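You operate a simulated robot arm through the tools that you are given. There is no shell and no other tool.

You run a simulated robot arm. Do the job below in one go: nothing can be reset, and whatever is moved stays where it is left.

JOB
Bring the blue slide to rest over the green pad.
Fine: buttons alone move it; set red pins as stops in the hole plate before the air lever goes on; it stays on; the pads never move; any pins.

The check looks at the end state, three seconds after you hand in, the way a careful person would. Anything else that was tipped, shoved, dropped, spilled or broken makes it a failure.

ROBOT AND FRAMES
A 7-joint arm with a two-finger parallel gripper, fixed in place. Base frame: the origin is at the foot of the arm, x ahead of it, y to its left, z up; the work surface is at about z = 0.852. Lengths are in m, angles in rad, forces in N, time in s.
Its first joint turns from -2.897 to 2.897 rad. Payload 1.57 kg.
The TCP is the grasp point between the finger pads, 0.03 m short of the fingertips. In the tool frame z runs along the fingers and y along their closing line. Largest opening 0.11 m; finger width 0.024, thickness 0.012; the body of the gripper, 0.048 by 0.112 m, starts 0.078 m behind the TCP.
Orientation is that of the tool frame in the base frame, as a unit quaternion [x, y, z, w]. With the fingers straight down and closing along the base's y, the tool's x points along the base's -x, its y along +y and its z along -z.

CONTROLS
- The arm moves only by the tool step_arm. Its argument "deltas" is a list of rows, each a list of 6 numbers: the shift along the tool's x, y, z in mm, then the turn, a rotation vector about the tool's x, y, z in rad. In form: [[x, y, z, rx, ry, rz], ...]. A call has 1 to 20 rows; each row shifts and turns the commanded pose from where the row before left it, along the tool's axes as they then stand. "grip" is the gripper command, from -1 (fully open) to 1 (shut), values between in proportion, set as the call begins (left out, the last holds). Each row takes 0.2 s and may step no farther than 0.05 m and 0.15 rad from the row before; otherwise, or with a gripper value out of range, the whole call is refused. A pose out of reach is approached as far as the arm can. The call stops where the force on the tool passes 40 N (or 10 N more than at its start, if that is more) or the arm is blocked; 0.2 s more then pass. Each finger travels about 0.108 m/s and halts on what it meets, pressing with about 28 N; the grip force reading is that of the motor and also rises with nothing between the fingers. The clock runs only during rows and for 0.2 s after the last one: add rows that do not move to give the fingers time. It gives the time, the measured TCP pose, the force on the tool (base axes), the opening and the grip force at its end, in the units of the frame above (readings bear some noise), with the torque about the TCP (base axes, N m) and any sound that the robot's microphone picked up.
- Cameras (640 x 400 px; columns grow to the right, rows downward): "scene" is fixed at [0.2236, -0.6567, 1.4117]; the picture's right is [0.87, -0.50, 0.00], its down [-0.32, -0.56, -0.76] and it looks along [0.38, 0.66, -0.65] (base axes); focal length 277 px, centre (320, 200). "wrist" rides on the gripper at [0.07, 0.016, -0.141] in the tool frame; the picture's right is [-0.23, 0.97, 0.00], its down [-0.86, -0.20, -0.48] and it looks along [-0.47, -0.11, 0.88] (tool axes); focal length 222 px, centre (320, 200). There is no depth. A picture from a camera that has moved, and an enlarged one, comes with that camera's place and axes in the base frame and with its lens. The place of the scene camera against the robot may be out by one fixed shift of up to 0.012 m in any direction.
- grab_frame(camera): a new picture of that camera. It takes no simulated time.
- slide_trunk(by): slides the trunk up (or, below 0, down) by that many m; the arm rides with it, the base frame stays. It gives what a move gives, with no picture.
- enlarge(camera, box): a new picture of the part [left, top, right, bottom] of that camera's present view, enlarged. It takes no simulated time.
- hand_in(): hands the job in; it is judged then, once.

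Places have to be worked out from the pictures, the camera data and where the tool is seen. Open the gripper and draw the arm clear of the work before you hand the job in, unless the task says otherwise.

The tools are called after "Emit:" as a command line: name --pt "numbers of a row" for each row, then --argument value for the rest, lists and objects as JSON in quotes. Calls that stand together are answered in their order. step_arm: Moves the arm, as the interface text tells. Its arguments: {"type":"object","properties":{"deltas":{"type":"array"},"grip":{"type":"number"}},"required":["deltas"]} The other tools are called the same way: slide_trunk (by) slides the trunk up or down; grab_frame (camera) takes a picture; enlarge (camera, box) takes an enlarged picture of a part of a camera's view; hand_in () hands the job in.

At the start:

```text
clock: 0.0
position: [0.6355, -0.2816, 1.1783]
tcp_rot: [0.0, 1.0, -0.001, -0.006]
force: [0.7, -0.2, -0.1]
torque: [-0.04, 0.0, 0.0]
gripper_width: 0.11
gripper_force: 0.1
trunk travel left (down, up): [-0.22, 0.39]
```

scene: 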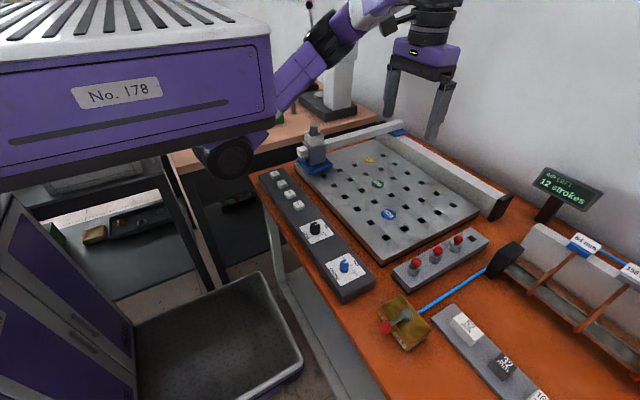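
wrist: 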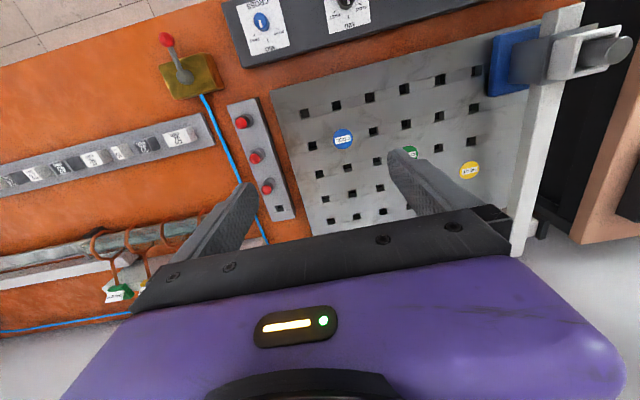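

I'll start by looking closely at the scene before moving anything.

Emit:
enlarge --camera "scene" --box '[240, 100, 520, 300]'

Emit:
enlarge --camera "scene" --box '[360, 150, 640, 400]'

Emit:
enlarge --camera "wrist" --box '[220, 0, 640, 260]'

Emit:
enlarge --camera "wrist" --box '[0, 0, 320, 320]'

```text
2.00 times, centred on (380, 200) of scene
camera zoom: at [0.2236, -0.6567, 1.4117], right [0.87, -0.5, 0.0], down [-0.32, -0.56, -0.76], along [0.38, 0.66, -0.65], focal length 553 px, centre (200, 200)
```

zoom: 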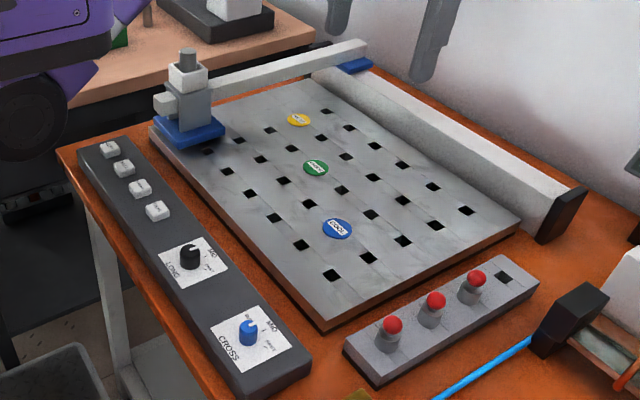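

```text
1.60 times, centred on (500, 275) of scene
camera zoom: at [0.2236, -0.6567, 1.4117], right [0.87, -0.5, 0.0], down [-0.32, -0.56, -0.76], along [0.38, 0.66, -0.65], focal length 443 px, centre (32, 80)
```

zoom: 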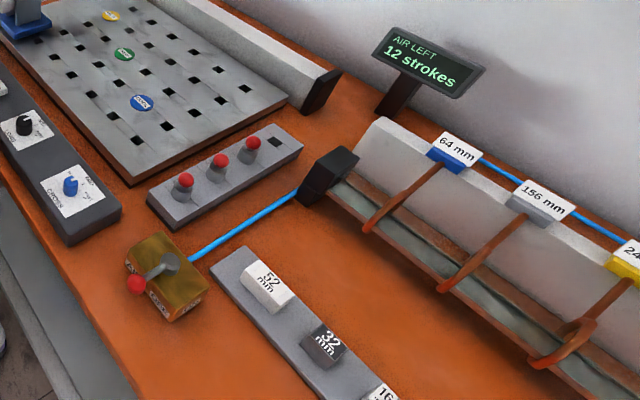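

```text
1.52 times, centred on (430, 130) of wrist
camera zoom: at [0.5672, -0.265, 1.3189], right [0.23, 0.97, 0.0], down [0.86, -0.2, 0.47], along [0.46, -0.11, -0.88], focal length 338 px, centre (152, 307)
```

zoom: 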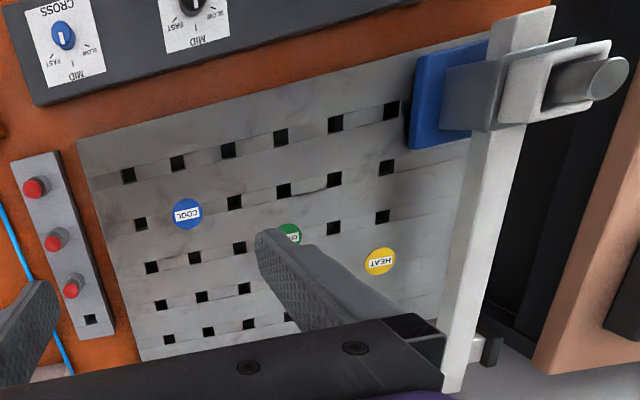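

```text
1.25 times, centred on (160, 160) of wrist
camera zoom: at [0.5672, -0.265, 1.3189], right [0.23, 0.97, 0.0], down [0.86, -0.2, 0.47], along [0.46, -0.11, -0.88], focal length 278 px, centre (520, 250)
```

zoom: 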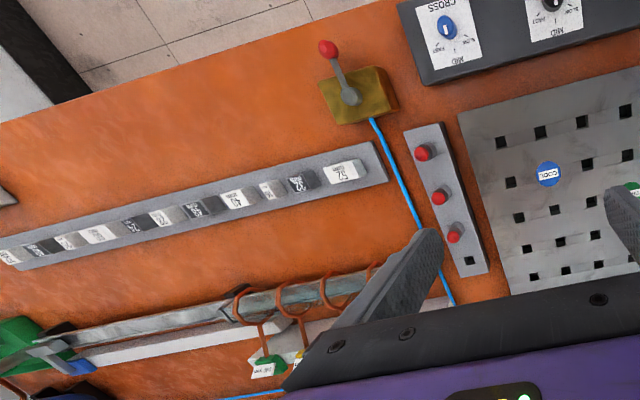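

I see a gantry with a blue slide on a hole plate, a button box with LONG/CROSS knobs, a pin rack and an air lever. I'll zoom in for the labels.

Emit:
enlarge --camera "scene" --box '[255, 160, 335, 220]'

Emit:
enlarge --camera "scene" --box '[290, 210, 390, 300]'

Emit:
enlarge --camera "scene" --box '[280, 100, 420, 190]'

Emit:
enlarge --camera "scene" --box '[360, 220, 500, 360]'

Emit:
enlarge --camera "scene" --box '[340, 140, 500, 260]'

Emit:
enlarge --camera "scene" --box '[500, 160, 640, 300]'

```text
6.67 times, centred on (295, 190) of scene
camera zoom: at [0.2236, -0.6567, 1.4117], right [0.87, -0.5, 0.0], down [-0.32, -0.56, -0.76], along [0.38, 0.66, -0.65], focal length 1844 px, centre (487, 267)
```

zoom: 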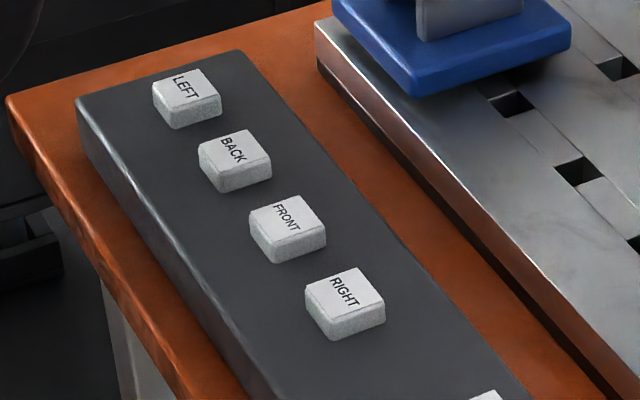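

```text
4.44 times, centred on (340, 255) of scene
camera zoom: at [0.2236, -0.6567, 1.4117], right [0.87, -0.5, 0.0], down [-0.32, -0.56, -0.76], along [0.38, 0.66, -0.65], focal length 1229 px, centre (231, -44)
```

zoom: 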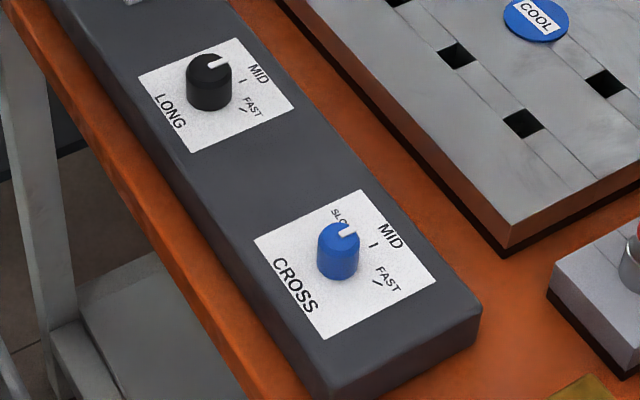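

```text
4.44 times, centred on (350, 145) of scene
camera zoom: at [0.2236, -0.6567, 1.4117], right [0.87, -0.5, 0.0], down [-0.32, -0.56, -0.76], along [0.38, 0.66, -0.65], focal length 1229 px, centre (187, 444)
```

zoom: 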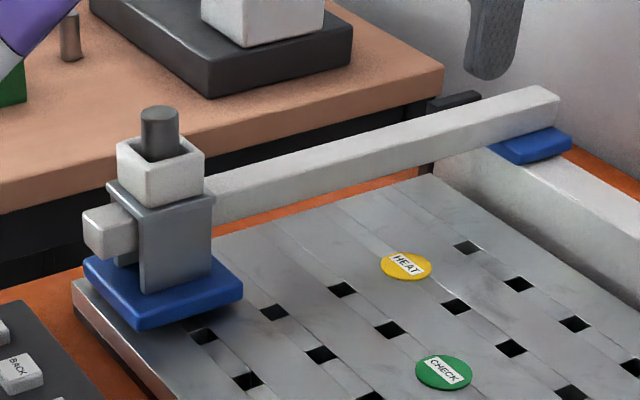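

```text
2.86 times, centred on (430, 290) of scene
camera zoom: at [0.2236, -0.6567, 1.4117], right [0.87, -0.5, 0.0], down [-0.32, -0.56, -0.76], along [0.38, 0.66, -0.65], focal length 790 px, centre (6, -57)
```

zoom: 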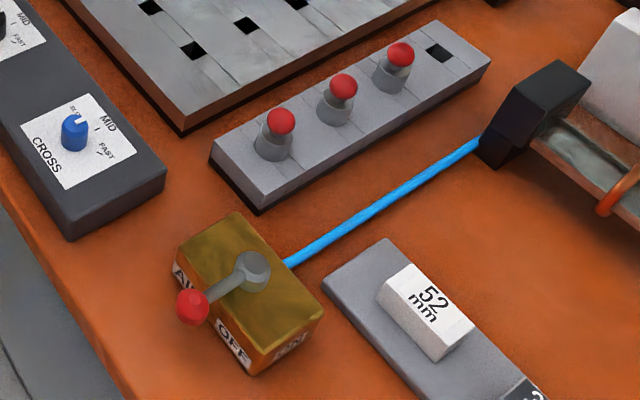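

```text
3.33 times, centred on (420, 200) of scene
camera zoom: at [0.2236, -0.6567, 1.4117], right [0.87, -0.5, 0.0], down [-0.32, -0.56, -0.76], along [0.38, 0.66, -0.65], focal length 922 px, centre (-13, 200)
```

zoom: 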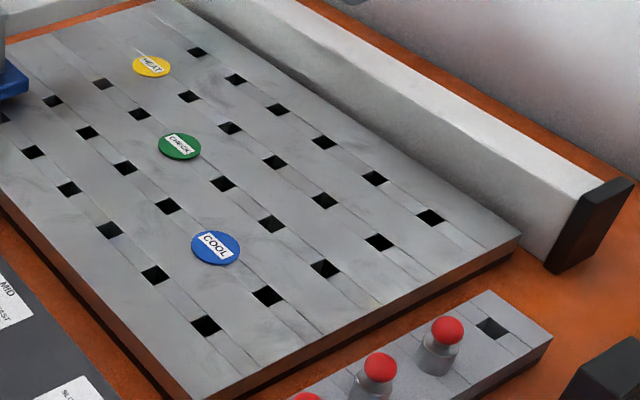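

```text
2.86 times, centred on (570, 230) of scene
camera zoom: at [0.2236, -0.6567, 1.4117], right [0.87, -0.5, 0.0], down [-0.32, -0.56, -0.76], along [0.38, 0.66, -0.65], focal length 790 px, centre (-394, 114)
```

zoom: 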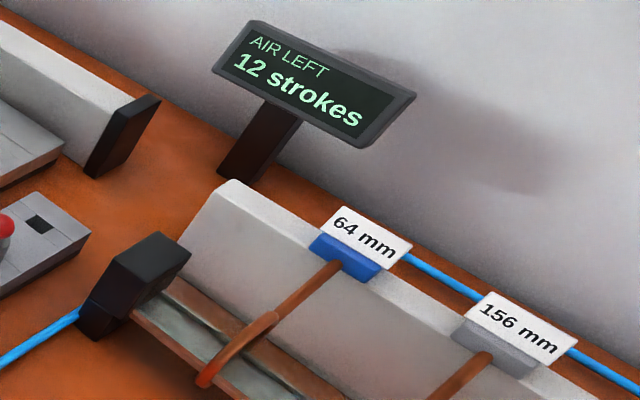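

The buttons read LEFT, BACK, FRONT, RIGHT, and the green pad reads CHECK. Now zooming in with the wrist camera on the knobs, lever, pins and slide.

Emit:
enlarge --camera "wrist" --box '[220, 0, 400, 70]'

Emit:
enlarge --camera "wrist" --box '[470, 0, 640, 110]'

Emit:
enlarge --camera "wrist" --box '[140, 20, 310, 240]'

Emit:
enlarge --camera "wrist" --box '[270, 60, 540, 240]'

Emit:
enlarge --camera "wrist" --box '[0, 100, 220, 240]'

Emit:
enlarge --camera "scene" --box '[370, 270, 450, 360]'

```text
3.56 times, centred on (310, 35) of wrist
camera zoom: at [0.5672, -0.265, 1.3189], right [0.23, 0.97, 0.0], down [0.86, -0.2, 0.47], along [0.46, -0.11, -0.88], focal length 790 px, centre (356, 787)
```

zoom: 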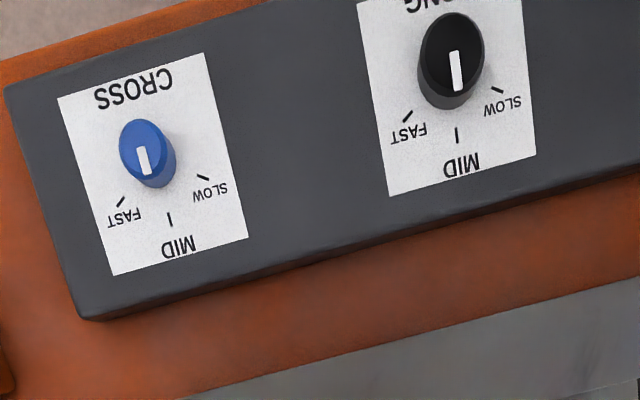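

```text
3.64 times, centred on (555, 55) of wrist
camera zoom: at [0.5672, -0.265, 1.3189], right [0.23, 0.97, 0.0], down [0.86, -0.2, 0.47], along [0.46, -0.11, -0.88], focal length 808 px, centre (-534, 727)
```

zoom: 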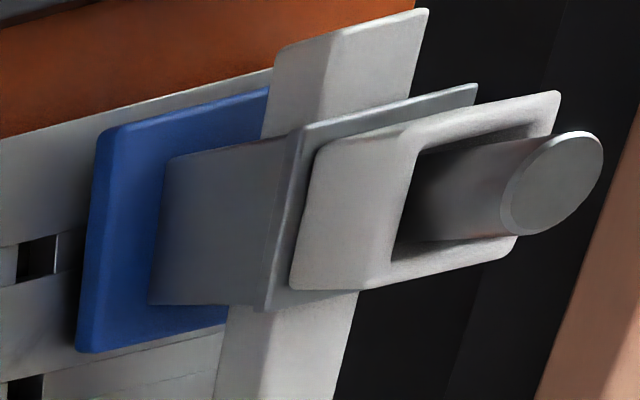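

```text
1.82 times, centred on (225, 130) of wrist
camera zoom: at [0.5672, -0.265, 1.3189], right [0.23, 0.97, 0.0], down [0.86, -0.2, 0.47], along [0.46, -0.11, -0.88], focal length 404 px, centre (493, 327)
```

zoom: 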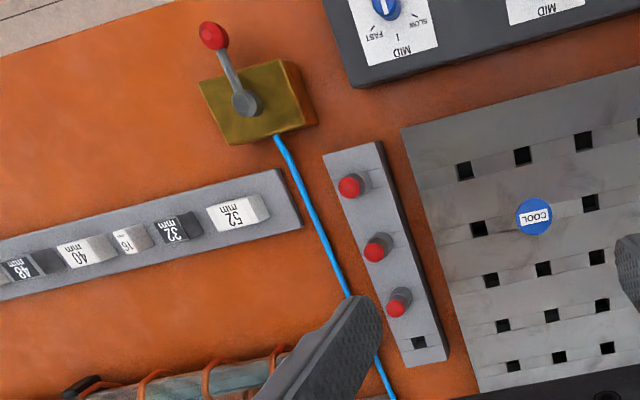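

```text
2.22 times, centred on (405, 150) of wrist
camera zoom: at [0.5672, -0.265, 1.3189], right [0.23, 0.97, 0.0], down [0.86, -0.2, 0.47], along [0.46, -0.11, -0.88], focal length 494 px, centre (131, 311)
```

zoom: 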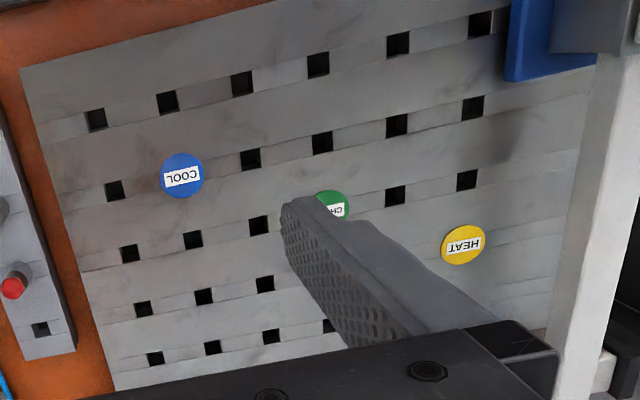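

```text
2.86 times, centred on (110, 170) of wrist
camera zoom: at [0.5672, -0.265, 1.3189], right [0.23, 0.97, 0.0], down [0.86, -0.2, 0.47], along [0.46, -0.11, -0.88], focal length 635 px, centre (920, 286)
```

zoom: 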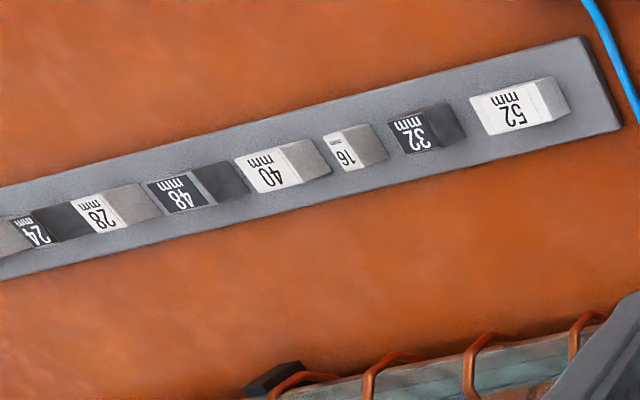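

```text
4.44 times, centred on (410, 315) of scene
camera zoom: at [0.2236, -0.6567, 1.4117], right [0.87, -0.5, 0.0], down [-0.32, -0.56, -0.76], along [0.38, 0.66, -0.65], focal length 1229 px, centre (-80, -311)
```

zoom: 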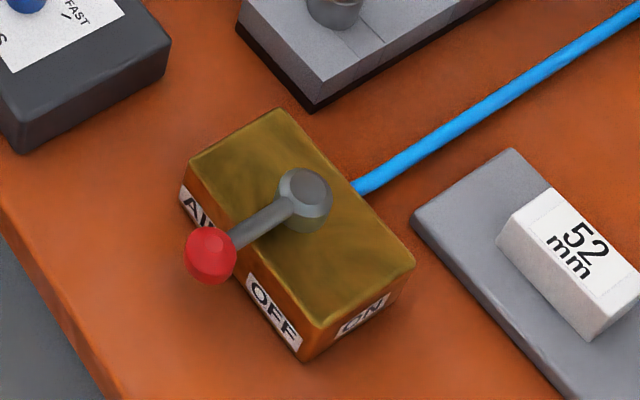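

Both knobs point to MID, and the lever points at OFF, with ON a quarter-turn toward -y. I'll shift the arm toward -y so the fingers stop hiding the plate in the wrist view.

Emit:
step_arm --pt "0 -45 0 0 0 0" --pt "0 -45 0 0 0 0" --pt "0 -45 0 0 0 0" --pt "0 -45 0 0 0 0" --pt "0 0 0 0 0 0" --grip -1

Emit:
grab_frame --camera "wrist"

Emit:
enlarge --camera "wrist" --box '[320, 0, 640, 200]'

```text
clock: 1.2
position: [0.6431, -0.461, 1.1588]
tcp_rot: [-0.003, 1.0, 0.004, -0.025]
force: [-0.3, 0.5, -0.9]
torque: [0.0, 0.03, 0.0]
gripper_width: 0.1099
gripper_force: 0.0
trunk travel left (down, up): [-0.22, 0.39]
```

```text
taken
camera wrist: at [0.5794, -0.4465, 1.3027], right [0.22, 0.97, 0.0], down [0.88, -0.2, 0.43], along [0.42, -0.1, -0.9], focal length 222 px, centre (320, 200)
```

wrist: 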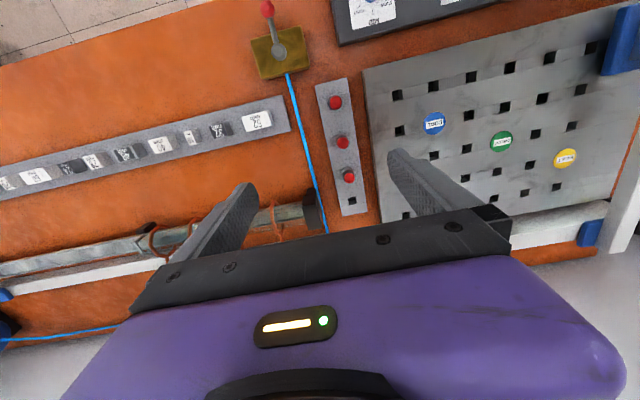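

```text
2.00 times, centred on (480, 100) of wrist
camera zoom: at [0.5794, -0.4465, 1.3027], right [0.22, 0.97, 0.0], down [0.88, -0.2, 0.43], along [0.42, -0.1, -0.9], focal length 444 px, centre (0, 400)
```

zoom: 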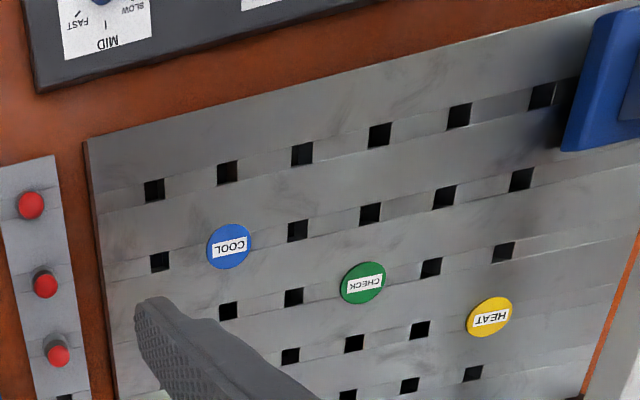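

The holes form a regular 6×5 grid with about 63 mm pitch, and the three pads sit on grid positions, CHECK near (0.736, -0.126). The pose sagged a little here, so I'll move down over the pin rack and look closer.

Emit:
step_arm --pt "0 0 30 0 0 0" --pt "0 0 30 0 0 0" --pt "0 0 30 0 0 0" --pt "0 0 0 0 0 0"

Emit:
grab_frame --camera "wrist"

Emit:
grab_frame --camera "scene"

```text
clock: 2.2
position: [0.6341, -0.4624, 1.0876]
tcp_rot: [-0.001, 1.0, -0.001, -0.005]
force: [-0.4, 0.0, -1.0]
torque: [0.01, -0.02, 0.0]
gripper_width: 0.1097
gripper_force: 0.1
trunk travel left (down, up): [-0.22, 0.39]
```

```text
taken
camera wrist: at [0.5663, -0.4451, 1.2298], right [0.23, 0.97, -0.01], down [0.86, -0.2, 0.47], along [0.46, -0.11, -0.88], focal length 222 px, centre (320, 200)
```

wrist: 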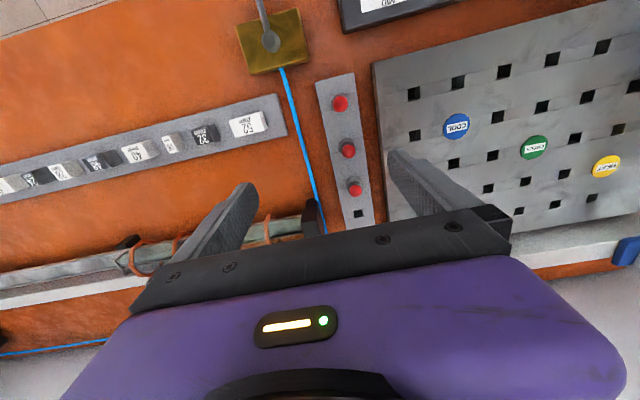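

```text
taken
```

scene: 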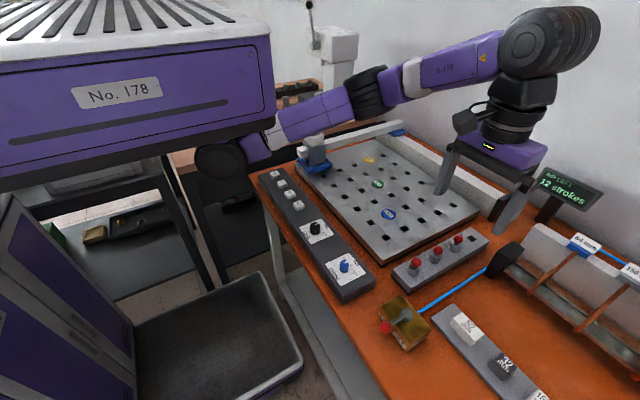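

Tracking is good at this height. I judge the pins at x ≈ 0.597, 0.661 and 0.725 and y ≈ -0.427, so I'll go above the first pin to check alignment.

Emit:
step_arm --pt "20 18 30 0 0 0" --pt "17 17 30 0 0 0" --pt "0 0 27 0 0 0" --pt "0 0 0 0 0 0" --grip -1

Emit:
grab_frame --camera "wrist"

Emit:
enlarge --camera "wrist" --box '[260, 60, 420, 220]'

Emit:
enlarge --camera "scene" --box '[380, 200, 500, 300]'

```text
clock: 3.2
position: [0.5962, -0.4268, 1.0014]
tcp_rot: [-0.001, 1.0, -0.001, -0.006]
force: [0.1, -0.4, -0.2]
torque: [-0.01, 0.01, -0.01]
gripper_width: 0.1101
gripper_force: 0.1
trunk travel left (down, up): [-0.22, 0.39]
```

```text
taken
camera wrist: at [0.5275, -0.4101, 1.143], right [0.23, 0.97, -0.01], down [0.86, -0.2, 0.47], along [0.46, -0.11, -0.88], focal length 222 px, centre (320, 200)
```

wrist: 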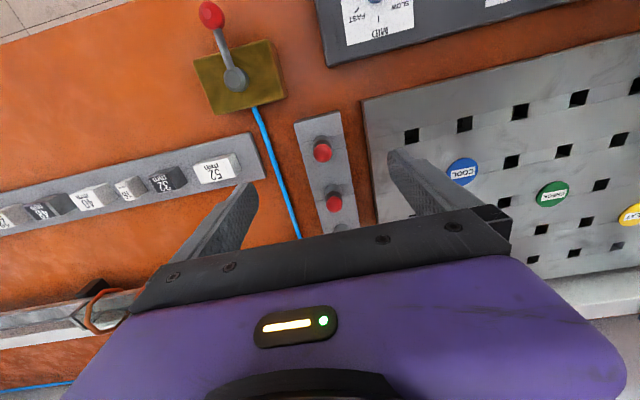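

```text
2.50 times, centred on (340, 140) of wrist
camera zoom: at [0.5275, -0.4101, 1.143], right [0.23, 0.97, -0.01], down [0.86, -0.2, 0.47], along [0.46, -0.11, -0.88], focal length 555 px, centre (270, 350)
```

zoom: 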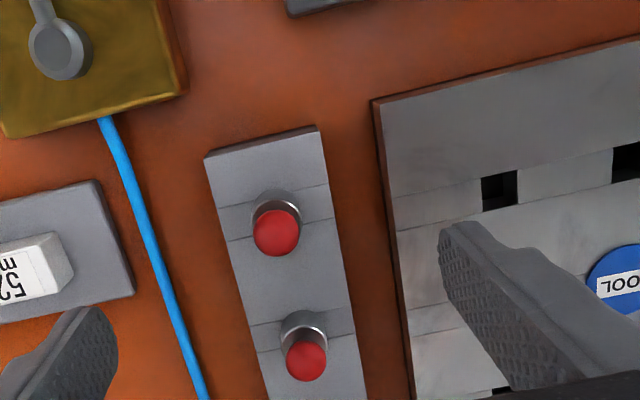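

```text
4.00 times, centred on (440, 250) of scene
camera zoom: at [0.2236, -0.6567, 1.4117], right [0.87, -0.5, 0.0], down [-0.32, -0.56, -0.76], along [0.38, 0.66, -0.65], focal length 1106 px, centre (-160, 0)
```

zoom: 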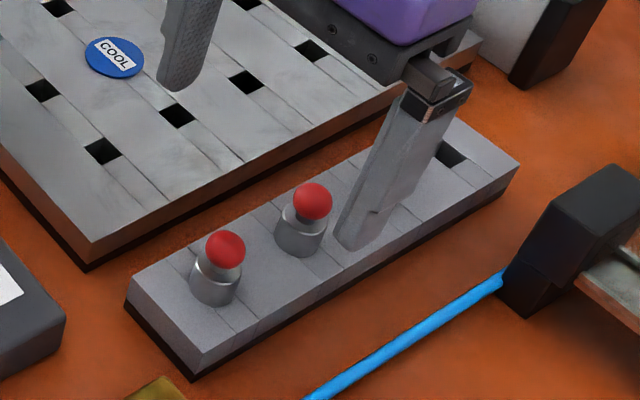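

Pin 1's ball appears about 2–3 mm off the TCP axis toward -x and +y. I'll correct that, narrow the fingers to about 50 mm and come down to just above the body.

Emit:
step_arm --pt "2 2.5 0 0 0 0" --pt "0 0 30 0 0 0" --pt "0 0 30 0 0 0" --pt "0 0 0 0 0 0" --grip 0.09

Emit:
enlarge --camera "wrist" --box '[240, 80, 400, 220]'

Emit:
enlarge --camera "scene" --box '[380, 200, 480, 290]'

```text
clock: 4.2
position: [0.5952, -0.4229, 0.9408]
tcp_rot: [-0.001, 1.0, -0.001, -0.005]
force: [0.3, -0.1, -0.4]
torque: [-0.01, 0.01, 0.0]
gripper_width: 0.0501
gripper_force: 0.1
trunk travel left (down, up): [-0.22, 0.39]
```

```text
2.86 times, centred on (320, 150) of wrist
camera zoom: at [0.5255, -0.4073, 1.0826], right [0.23, 0.97, 0.0], down [0.86, -0.2, 0.47], along [0.46, -0.11, -0.88], focal length 635 px, centre (320, 343)
```

zoom: 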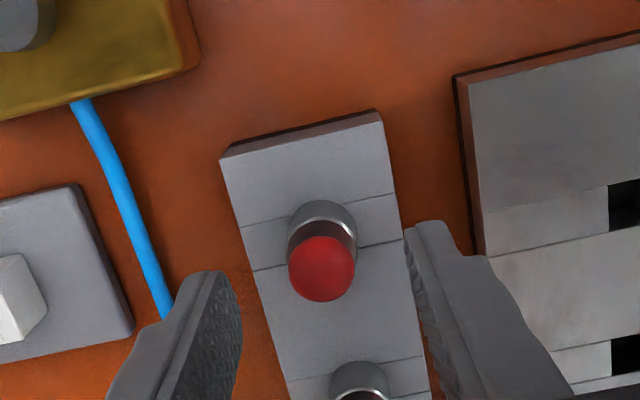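

```text
4.44 times, centred on (430, 245) of scene
camera zoom: at [0.2236, -0.6567, 1.4117], right [0.87, -0.5, 0.0], down [-0.32, -0.56, -0.76], along [0.38, 0.66, -0.65], focal length 1229 px, centre (-169, 0)
```

zoom: 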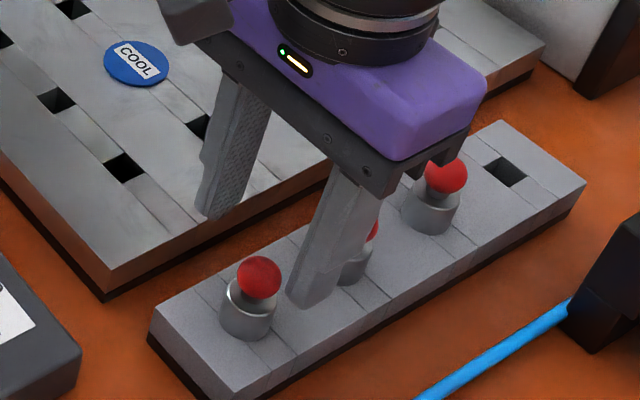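

Both views suggest the ball is at z ≈ 0.893–0.90, lower than I thought, and perhaps 3 mm farther in +x. I'll lower another 20 mm and recheck.

Emit:
step_arm --pt "0 0 20 0 0 0" --pt "0 0 0 0 0 0"

Emit:
enlarge --camera "wrist" --box '[240, 80, 400, 220]'

Emit:
enlarge --camera "scene" --box '[380, 200, 480, 290]'

```text
clock: 4.8
position: [0.5939, -0.4228, 0.9199]
tcp_rot: [0.0, 1.0, -0.001, -0.007]
force: [0.4, -0.1, 0.9]
torque: [-0.01, 0.01, 0.04]
gripper_width: 0.05
gripper_force: 0.1
trunk travel left (down, up): [-0.22, 0.39]
```

```text
2.86 times, centred on (320, 150) of wrist
camera zoom: at [0.5252, -0.4073, 1.0621], right [0.23, 0.97, 0.0], down [0.86, -0.2, 0.47], along [0.46, -0.11, -0.88], focal length 635 px, centre (320, 343)
```

zoom: 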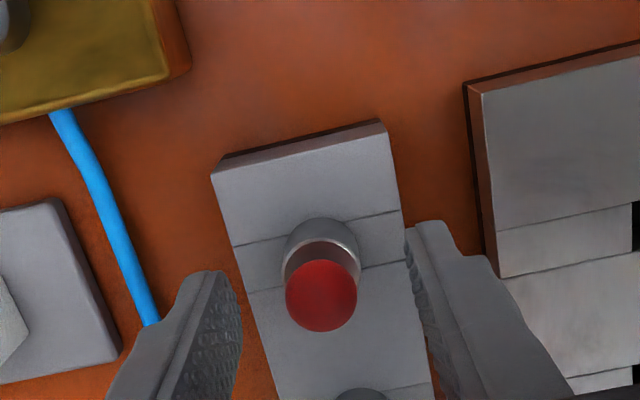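

```text
4.44 times, centred on (430, 245) of scene
camera zoom: at [0.2236, -0.6567, 1.4117], right [0.87, -0.5, 0.0], down [-0.32, -0.56, -0.76], along [0.38, 0.66, -0.65], focal length 1229 px, centre (-169, 0)
```

zoom: 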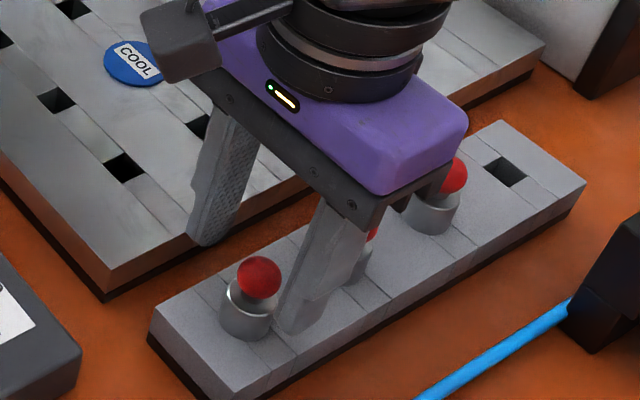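

The triangulated ball position is about x = 0.600, so I'll shift 5 mm in +x and lower 10 mm, watching the force.

Emit:
step_arm --pt "-5 0 0 0 0 0" --pt "0 0 5 0 0 0" --pt "0 0 5 0 0 0" --pt "0 0 0 0 0 0"

Emit:
enlarge --camera "wrist" --box '[240, 80, 400, 220]'

Emit:
enlarge --camera "scene" --box '[390, 220, 450, 280]'

```text
clock: 5.8
position: [0.598, -0.4239, 0.9109]
tcp_rot: [0.0, 1.0, -0.001, -0.007]
force: [0.1, -0.3, 0.9]
torque: [0.02, -0.01, 0.0]
gripper_width: 0.0503
gripper_force: 0.0
trunk travel left (down, up): [-0.22, 0.39]
```

```text
2.86 times, centred on (320, 150) of wrist
camera zoom: at [0.5302, -0.4079, 1.0524], right [0.23, 0.97, 0.0], down [0.86, -0.2, 0.47], along [0.46, -0.11, -0.88], focal length 635 px, centre (320, 343)
```

zoom: 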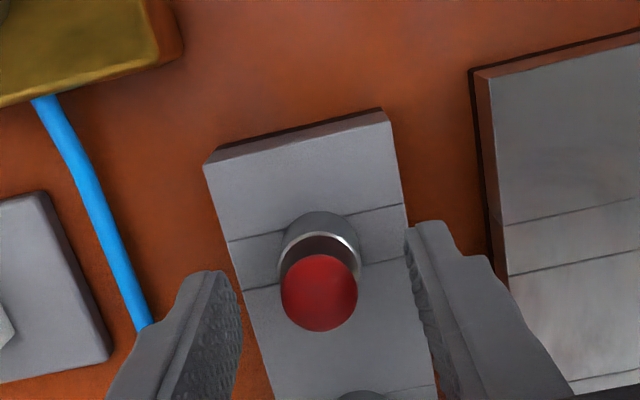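

```text
6.67 times, centred on (420, 250) of scene
camera zoom: at [0.2236, -0.6567, 1.4117], right [0.87, -0.5, 0.0], down [-0.32, -0.56, -0.76], along [0.38, 0.66, -0.65], focal length 1844 px, centre (-347, -133)
```

zoom: 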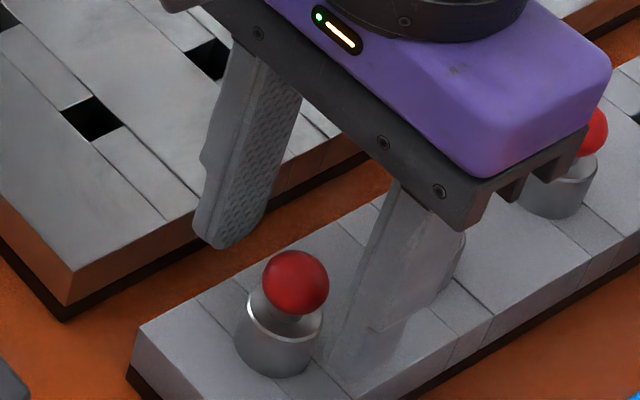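

The fingers are centred on the pin. The rack top works out at z ≈ 0.86 and the pin body is about 26 mm wide. I'll level the small tool tilt, lower about 11 mm so the pads flank the body, and check force.

Emit:
step_arm --pt "0 0 4 0 -0.012 0" --pt "0 0 4 0 0 0" --pt "0 0 3 0 0 0" --pt "0 0 0 0 0 0"

Emit:
enlarge --camera "wrist" --box '[240, 80, 400, 220]'

Emit:
enlarge --camera "scene" --box '[390, 220, 450, 280]'

```text
clock: 6.8
position: [0.5986, -0.424, 0.8997]
tcp_rot: [0.0, 1.0, -0.001, 0.0]
force: [-1.4, -0.3, 0.0]
torque: [0.03, 0.0, 0.03]
gripper_width: 0.05
gripper_force: 0.0
trunk travel left (down, up): [-0.22, 0.39]
```

```text
2.86 times, centred on (320, 150) of wrist
camera zoom: at [0.5283, -0.408, 1.0411], right [0.23, 0.97, 0.0], down [0.86, -0.2, 0.48], along [0.47, -0.11, -0.88], focal length 635 px, centre (320, 343)
```

zoom: 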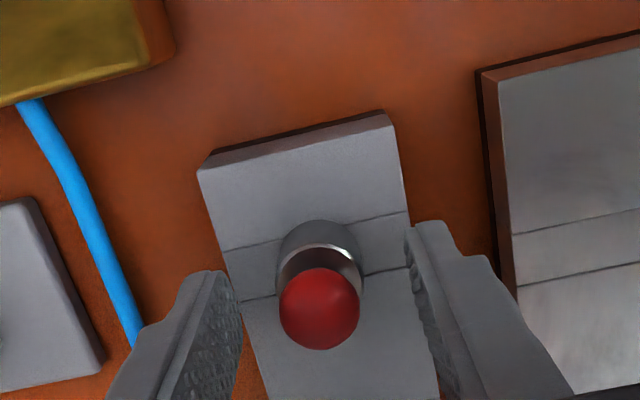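

```text
6.67 times, centred on (420, 250) of scene
camera zoom: at [0.2236, -0.6567, 1.4117], right [0.87, -0.5, 0.0], down [-0.32, -0.56, -0.76], along [0.38, 0.66, -0.65], focal length 1844 px, centre (-347, -133)
```

zoom: 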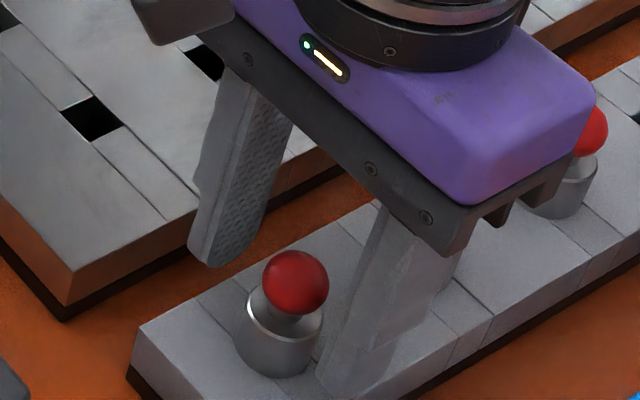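

Fingertips are about 10 mm above the rack, on either side of the body and in line with the pin axis. Closing on it now.

Emit:
step_arm --pt "0 0 0 0 0 0" --pt "0 0 0 0 0 0" --pt "0 0 0 0 0 0" --pt "0 0 0 0 0 0" --grip 1

Emit:
enlarge --camera "wrist" --box '[240, 80, 400, 220]'

Emit:
enlarge --camera "scene" --box '[390, 220, 450, 280]'

```text
clock: 7.8
position: [0.5991, -0.4244, 0.901]
tcp_rot: [0.0, 1.0, -0.001, 0.0]
force: [0.4, 0.3, 1.5]
torque: [0.02, 0.03, 0.0]
gripper_width: 0.0251
gripper_force: 28.5
trunk travel left (down, up): [-0.22, 0.39]
```

```text
2.86 times, centred on (320, 150) of wrist
camera zoom: at [0.5283, -0.4081, 1.0412], right [0.23, 0.97, 0.0], down [0.86, -0.2, 0.48], along [0.47, -0.11, -0.88], focal length 635 px, centre (320, 343)
```

zoom: 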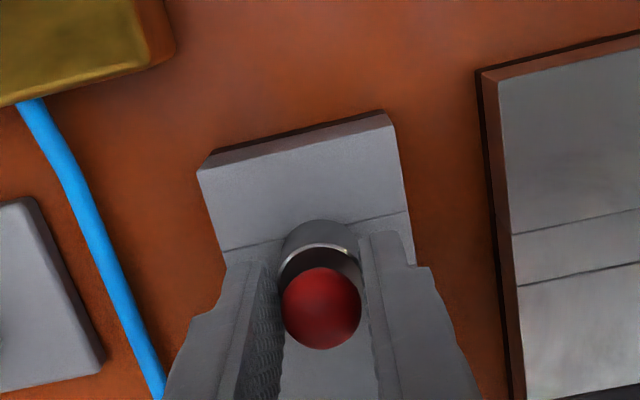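

```text
6.67 times, centred on (420, 250) of scene
camera zoom: at [0.2236, -0.6567, 1.4117], right [0.87, -0.5, 0.0], down [-0.32, -0.56, -0.76], along [0.38, 0.66, -0.65], focal length 1844 px, centre (-347, -133)
```

zoom: 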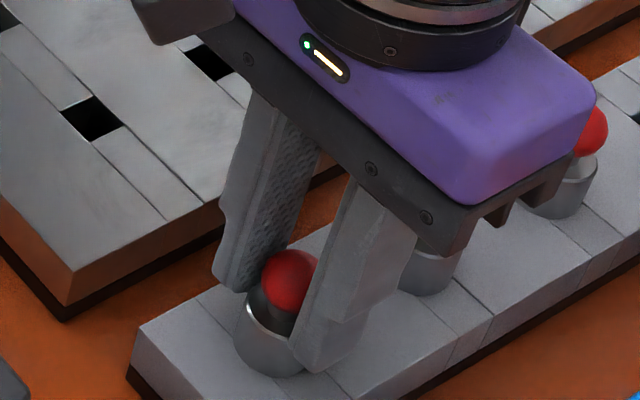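

The gripper stopped at 25 mm with 28 N, so it holds the body. Lifting to look at the peg.

Emit:
step_arm --pt "0 0 -10 0 0 0" --pt "0 0 -20 0 0 0" --pt "0 0 -30 0 0 0" --pt "0 0 -20 0 0 0" --pt "0 0 0 0 0 0"

Emit:
enlarge --camera "wrist" --box '[240, 60, 400, 220]'

Emit:
enlarge --camera "scene" --box '[370, 180, 490, 280]'

```text
clock: 9.0
position: [0.5995, -0.4241, 0.9798]
tcp_rot: [0.0, 1.0, -0.001, 0.001]
force: [-0.7, -0.1, -0.7]
torque: [0.05, 0.01, -0.01]
gripper_width: 0.0251
gripper_force: 28.4
trunk travel left (down, up): [-0.22, 0.39]
```

```text
2.50 times, centred on (320, 140) of wrist
camera zoom: at [0.5283, -0.4079, 1.121], right [0.23, 0.97, 0.0], down [0.86, -0.2, 0.48], along [0.47, -0.11, -0.88], focal length 555 px, centre (320, 350)
```

zoom: 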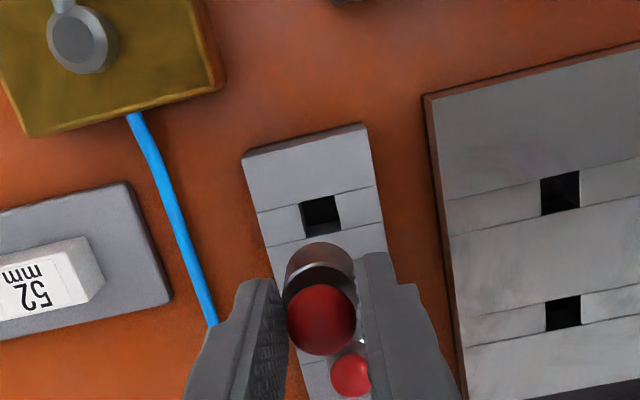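

```text
4.00 times, centred on (430, 230) of scene
camera zoom: at [0.2236, -0.6567, 1.4117], right [0.87, -0.5, 0.0], down [-0.32, -0.56, -0.76], along [0.38, 0.66, -0.65], focal length 1106 px, centre (-120, 80)
```

zoom: 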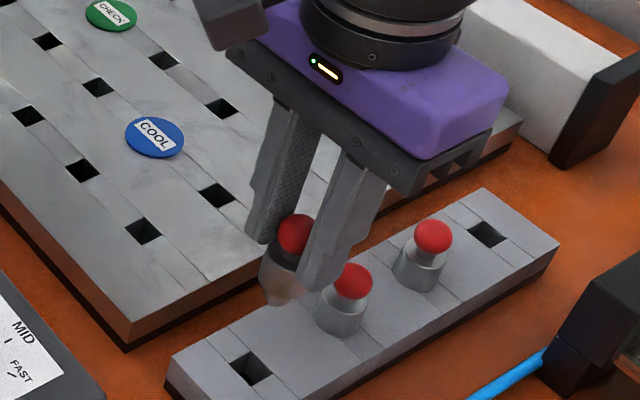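

The pin lifted cleanly. I judge hole r1c3 (right-hand stop one hole right of the CHECK column) to be at about (0.611, -0.187), so I'll carry the pin over there.

Emit:
step_arm --pt "0 0 -20 0 0 0" --pt "-3 40 0 0 0 0" --pt "-3 40 0 0 0 0" --pt "-3 40 0 0 0 0" --pt "-2 40 0 0 0 0" --pt "-1 40 0 0 0 0" --pt "0 37 0 0 0 0" --pt "0 0 20 0 0 0" --pt "0 0 0 0 0 0"

Emit:
grab_frame --camera "wrist"

Emit:
enlarge --camera "wrist" --box '[240, 60, 400, 220]'

Emit:
enlarge --camera "scene" --box '[320, 150, 440, 250]'

```text
clock: 11.0
position: [0.6104, -0.1877, 0.9788]
tcp_rot: [0.0, 1.0, -0.001, 0.0]
force: [0.4, -0.4, -1.0]
torque: [-0.01, -0.03, 0.01]
gripper_width: 0.0249
gripper_force: 27.7
trunk travel left (down, up): [-0.22, 0.39]
```

```text
taken
camera wrist: at [0.5402, -0.1706, 1.1196], right [0.23, 0.97, 0.0], down [0.86, -0.2, 0.48], along [0.47, -0.11, -0.88], focal length 222 px, centre (320, 200)
```

wrist: 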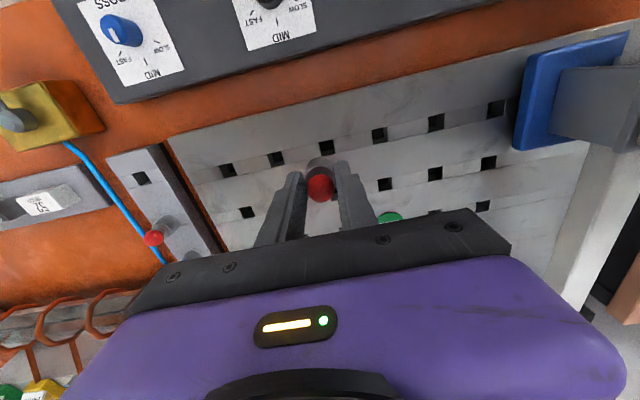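

```text
2.50 times, centred on (320, 140) of wrist
camera zoom: at [0.5402, -0.1706, 1.1196], right [0.23, 0.97, 0.0], down [0.86, -0.2, 0.48], along [0.47, -0.11, -0.88], focal length 555 px, centre (320, 350)
```

zoom: 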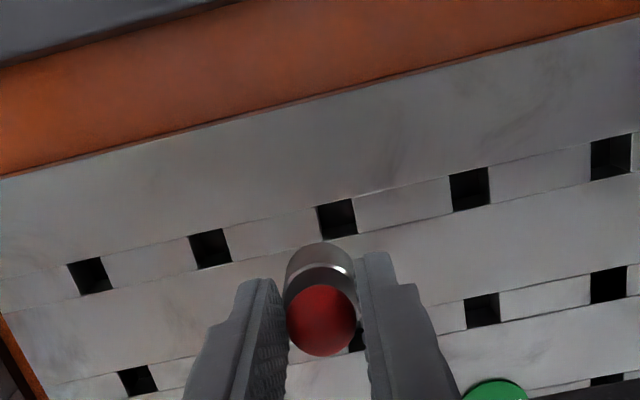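

```text
4.00 times, centred on (380, 200) of scene
camera zoom: at [0.2236, -0.6567, 1.4117], right [0.87, -0.5, 0.0], down [-0.32, -0.56, -0.76], along [0.38, 0.66, -0.65], focal length 1106 px, centre (80, 200)
```

zoom: 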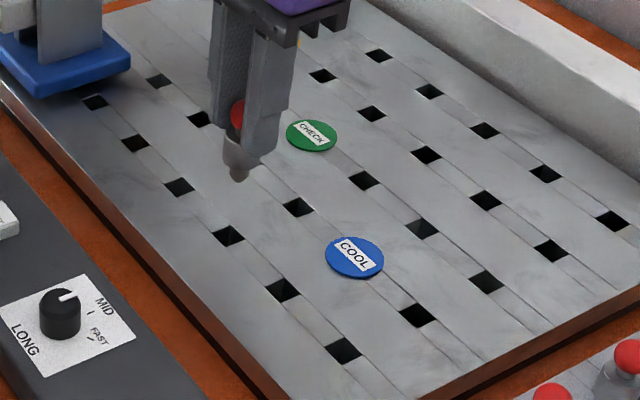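

Hole r1c3 sits about 3 mm in +x and 6.8 mm in +y from where the pin would land. I'm comparing against the pixel where the rack hole showed under the pin. Cross-checking two views puts the plate top near z ≈ 0.851, level with the rack. Correcting and lowering part way.

Emit:
step_arm --pt "-3.1 6.8 0 0 0 0" --pt "0 0 20 0 0 0" --pt "0 0 20 0 0 0" --pt "0 0 0 0 0 0"

Emit:
enlarge --camera "wrist" --box '[240, 60, 400, 220]'

Emit:
enlarge --camera "scene" --box '[330, 160, 430, 240]'

```text
clock: 12.0
position: [0.6119, -0.1777, 0.9437]
tcp_rot: [-0.002, 1.0, -0.002, 0.002]
force: [-0.3, 0.4, -1.3]
torque: [0.04, 0.02, 0.01]
gripper_width: 0.0249
gripper_force: 28.3
trunk travel left (down, up): [-0.22, 0.39]
```

```text
2.50 times, centred on (320, 140) of wrist
camera zoom: at [0.5418, -0.1624, 1.083], right [0.22, 0.97, 0.0], down [0.85, -0.19, 0.48], along [0.47, -0.11, -0.88], focal length 555 px, centre (320, 350)
```

zoom: 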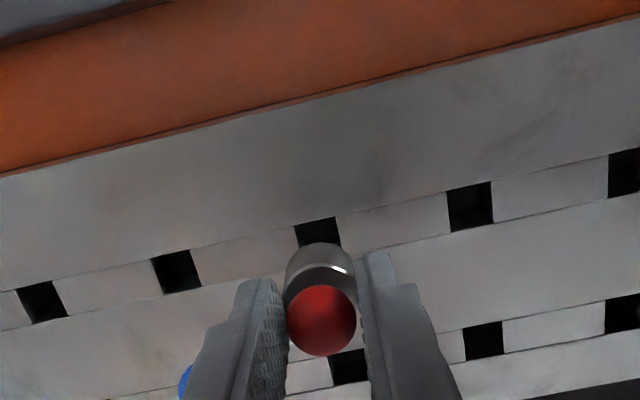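

```text
5.00 times, centred on (380, 200) of scene
camera zoom: at [0.2236, -0.6567, 1.4117], right [0.87, -0.5, 0.0], down [-0.32, -0.56, -0.76], along [0.38, 0.66, -0.65], focal length 1383 px, centre (20, 200)
```

zoom: 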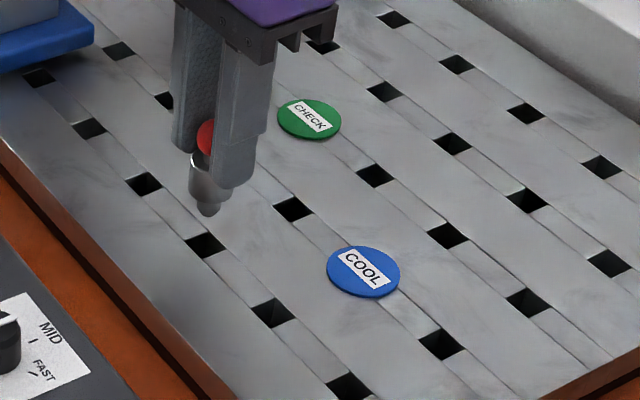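

The measured pose is a few millimetres off the command, so I'll wait briefly to see whether it settles or whether this is a reach limit.

Emit:
step_arm --pt "0 0 0 0 0 0" --pt "0 0 0 0 0 0" --pt "0 0 0 0 0 0"

Emit:
enlarge --camera "wrist" --box '[240, 60, 400, 220]'

Emit:
grab_frame --camera "scene"

```text
clock: 12.8
position: [0.6126, -0.178, 0.9407]
tcp_rot: [-0.002, 1.0, -0.002, 0.002]
force: [0.9, 0.3, -1.1]
torque: [0.01, 0.0, -0.02]
gripper_width: 0.0249
gripper_force: 28.4
trunk travel left (down, up): [-0.22, 0.39]
```

```text
2.50 times, centred on (320, 140) of wrist
camera zoom: at [0.5422, -0.1616, 1.0818], right [0.22, 0.97, 0.0], down [0.85, -0.19, 0.48], along [0.47, -0.11, -0.88], focal length 555 px, centre (320, 350)
```

zoom: 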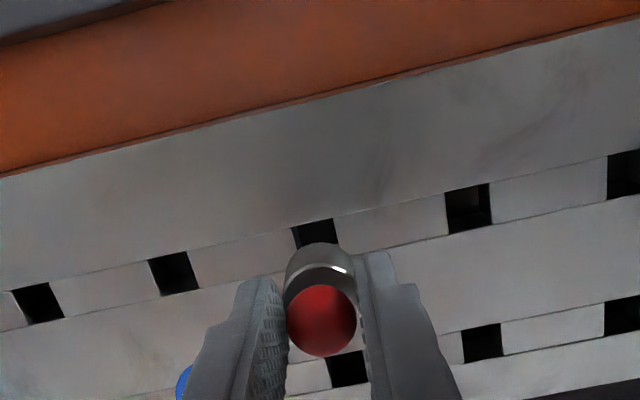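

```text
taken
```

scene: 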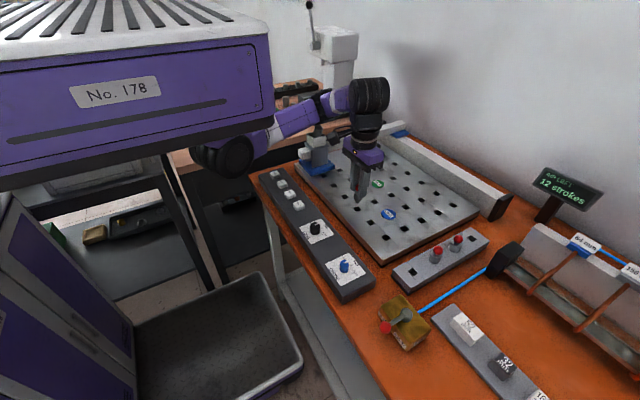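

The arm is folded close to its base here. Raising the trunk should give it more room, so I'll slide it up 0.15 m and bring the tool back down.

Emit:
slide_trunk --by 0.15

```text
clock: 14.6
position: [0.6121, -0.1798, 1.0897]
tcp_rot: [0.0, 1.0, -0.001, 0.0]
force: [-0.3, 0.2, -0.8]
torque: [-0.03, 0.03, 0.01]
gripper_width: 0.0251
gripper_force: 27.9
trunk travel left (down, up): [-0.37, 0.24]
```

Emit:
step_arm --pt "0 0 30 0 0 0" --pt "0 0 30 0 0 0" --pt "0 0 30 0 0 0" --pt "0 0 30 0 0 0" --pt "0 0 25 0 0 0" --pt "0 0 0 0 0 0" --pt "0 0 0 0 0 0"

Emit:
enlarge --camera "wrist" --box '[240, 60, 400, 220]'

Emit:
enlarge --camera "scene" --box '[330, 160, 430, 240]'

```text
clock: 16.1
position: [0.6133, -0.1801, 0.9451]
tcp_rot: [0.0, 1.0, -0.001, -0.001]
force: [0.2, 0.9, -1.4]
torque: [-0.03, 0.01, 0.02]
gripper_width: 0.0248
gripper_force: 28.0
trunk travel left (down, up): [-0.37, 0.24]
```

```text
2.50 times, centred on (320, 140) of wrist
camera zoom: at [0.5431, -0.1645, 1.0857], right [0.23, 0.97, 0.0], down [0.86, -0.2, 0.48], along [0.47, -0.11, -0.88], focal length 555 px, centre (320, 350)
```

zoom: 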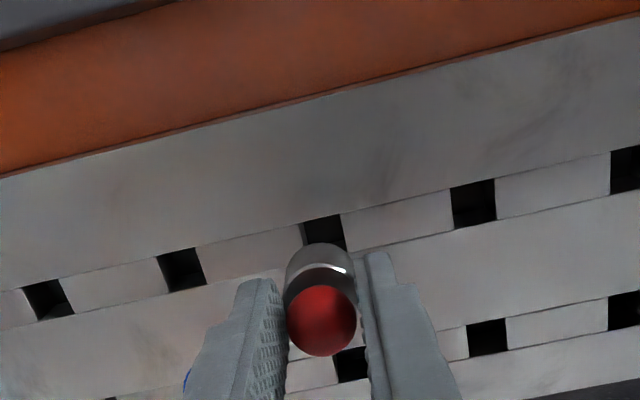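

```text
5.00 times, centred on (380, 200) of scene
camera zoom: at [0.2236, -0.6567, 1.4117], right [0.87, -0.5, 0.0], down [-0.32, -0.56, -0.76], along [0.38, 0.66, -0.65], focal length 1383 px, centre (20, 200)
```

zoom: 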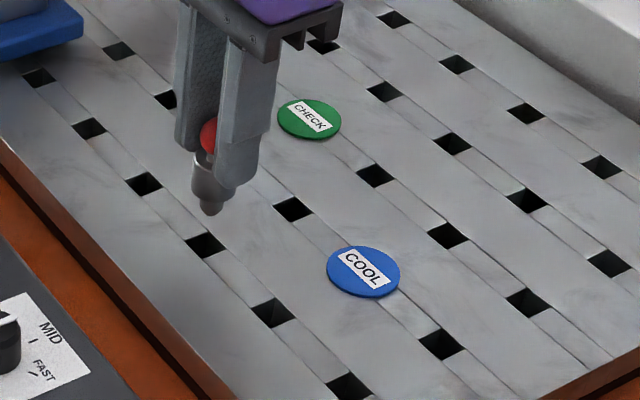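

The pose is now exact, and interpolating neighbouring holes puts r1c3 at about (0.6145, -0.180). I'll nudge +1.3 mm in x and lower until the peg starts to enter.

Emit:
step_arm --pt "-1.3 0 0 0 0 0" --pt "0 0 10 0 0 0" --pt "0 0 8 0 0 0" --pt "0 0 5 0 0 0" --pt "0 0 0 0 0 0"

Emit:
enlarge --camera "wrist" --box '[240, 60, 400, 220]'

Emit:
enlarge --camera "scene" --box '[345, 175, 405, 225]'

```text
clock: 17.4
position: [0.6183, -0.1784, 0.9304]
tcp_rot: [-0.001, 1.0, 0.004, 0.012]
force: [0.7, -0.6, -1.1]
torque: [-0.01, 0.0, 0.0]
gripper_width: 0.025
gripper_force: 28.0
trunk travel left (down, up): [-0.37, 0.24]
```

```text
2.50 times, centred on (320, 140) of wrist
camera zoom: at [0.5452, -0.1641, 1.0686], right [0.23, 0.97, 0.01], down [0.84, -0.2, 0.5], along [0.49, -0.1, -0.87], focal length 555 px, centre (320, 350)
```

zoom: 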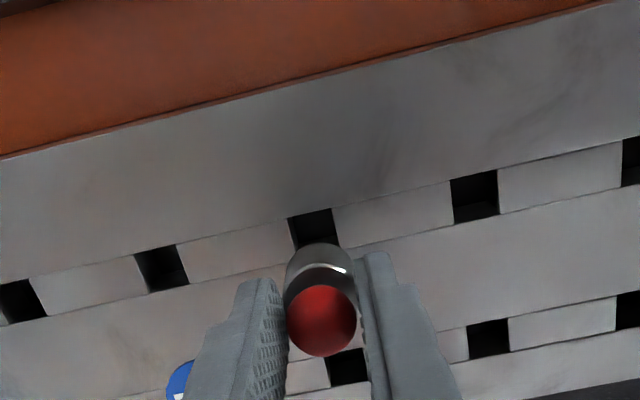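

```text
8.00 times, centred on (375, 200) of scene
camera zoom: at [0.2236, -0.6567, 1.4117], right [0.87, -0.5, 0.0], down [-0.32, -0.56, -0.76], along [0.38, 0.66, -0.65], focal length 2213 px, centre (-120, 200)
```

zoom: 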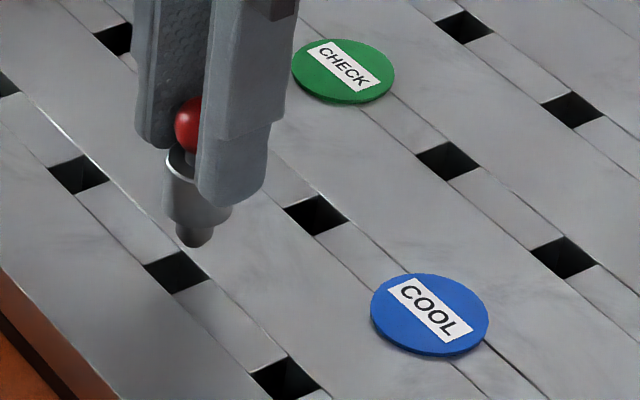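

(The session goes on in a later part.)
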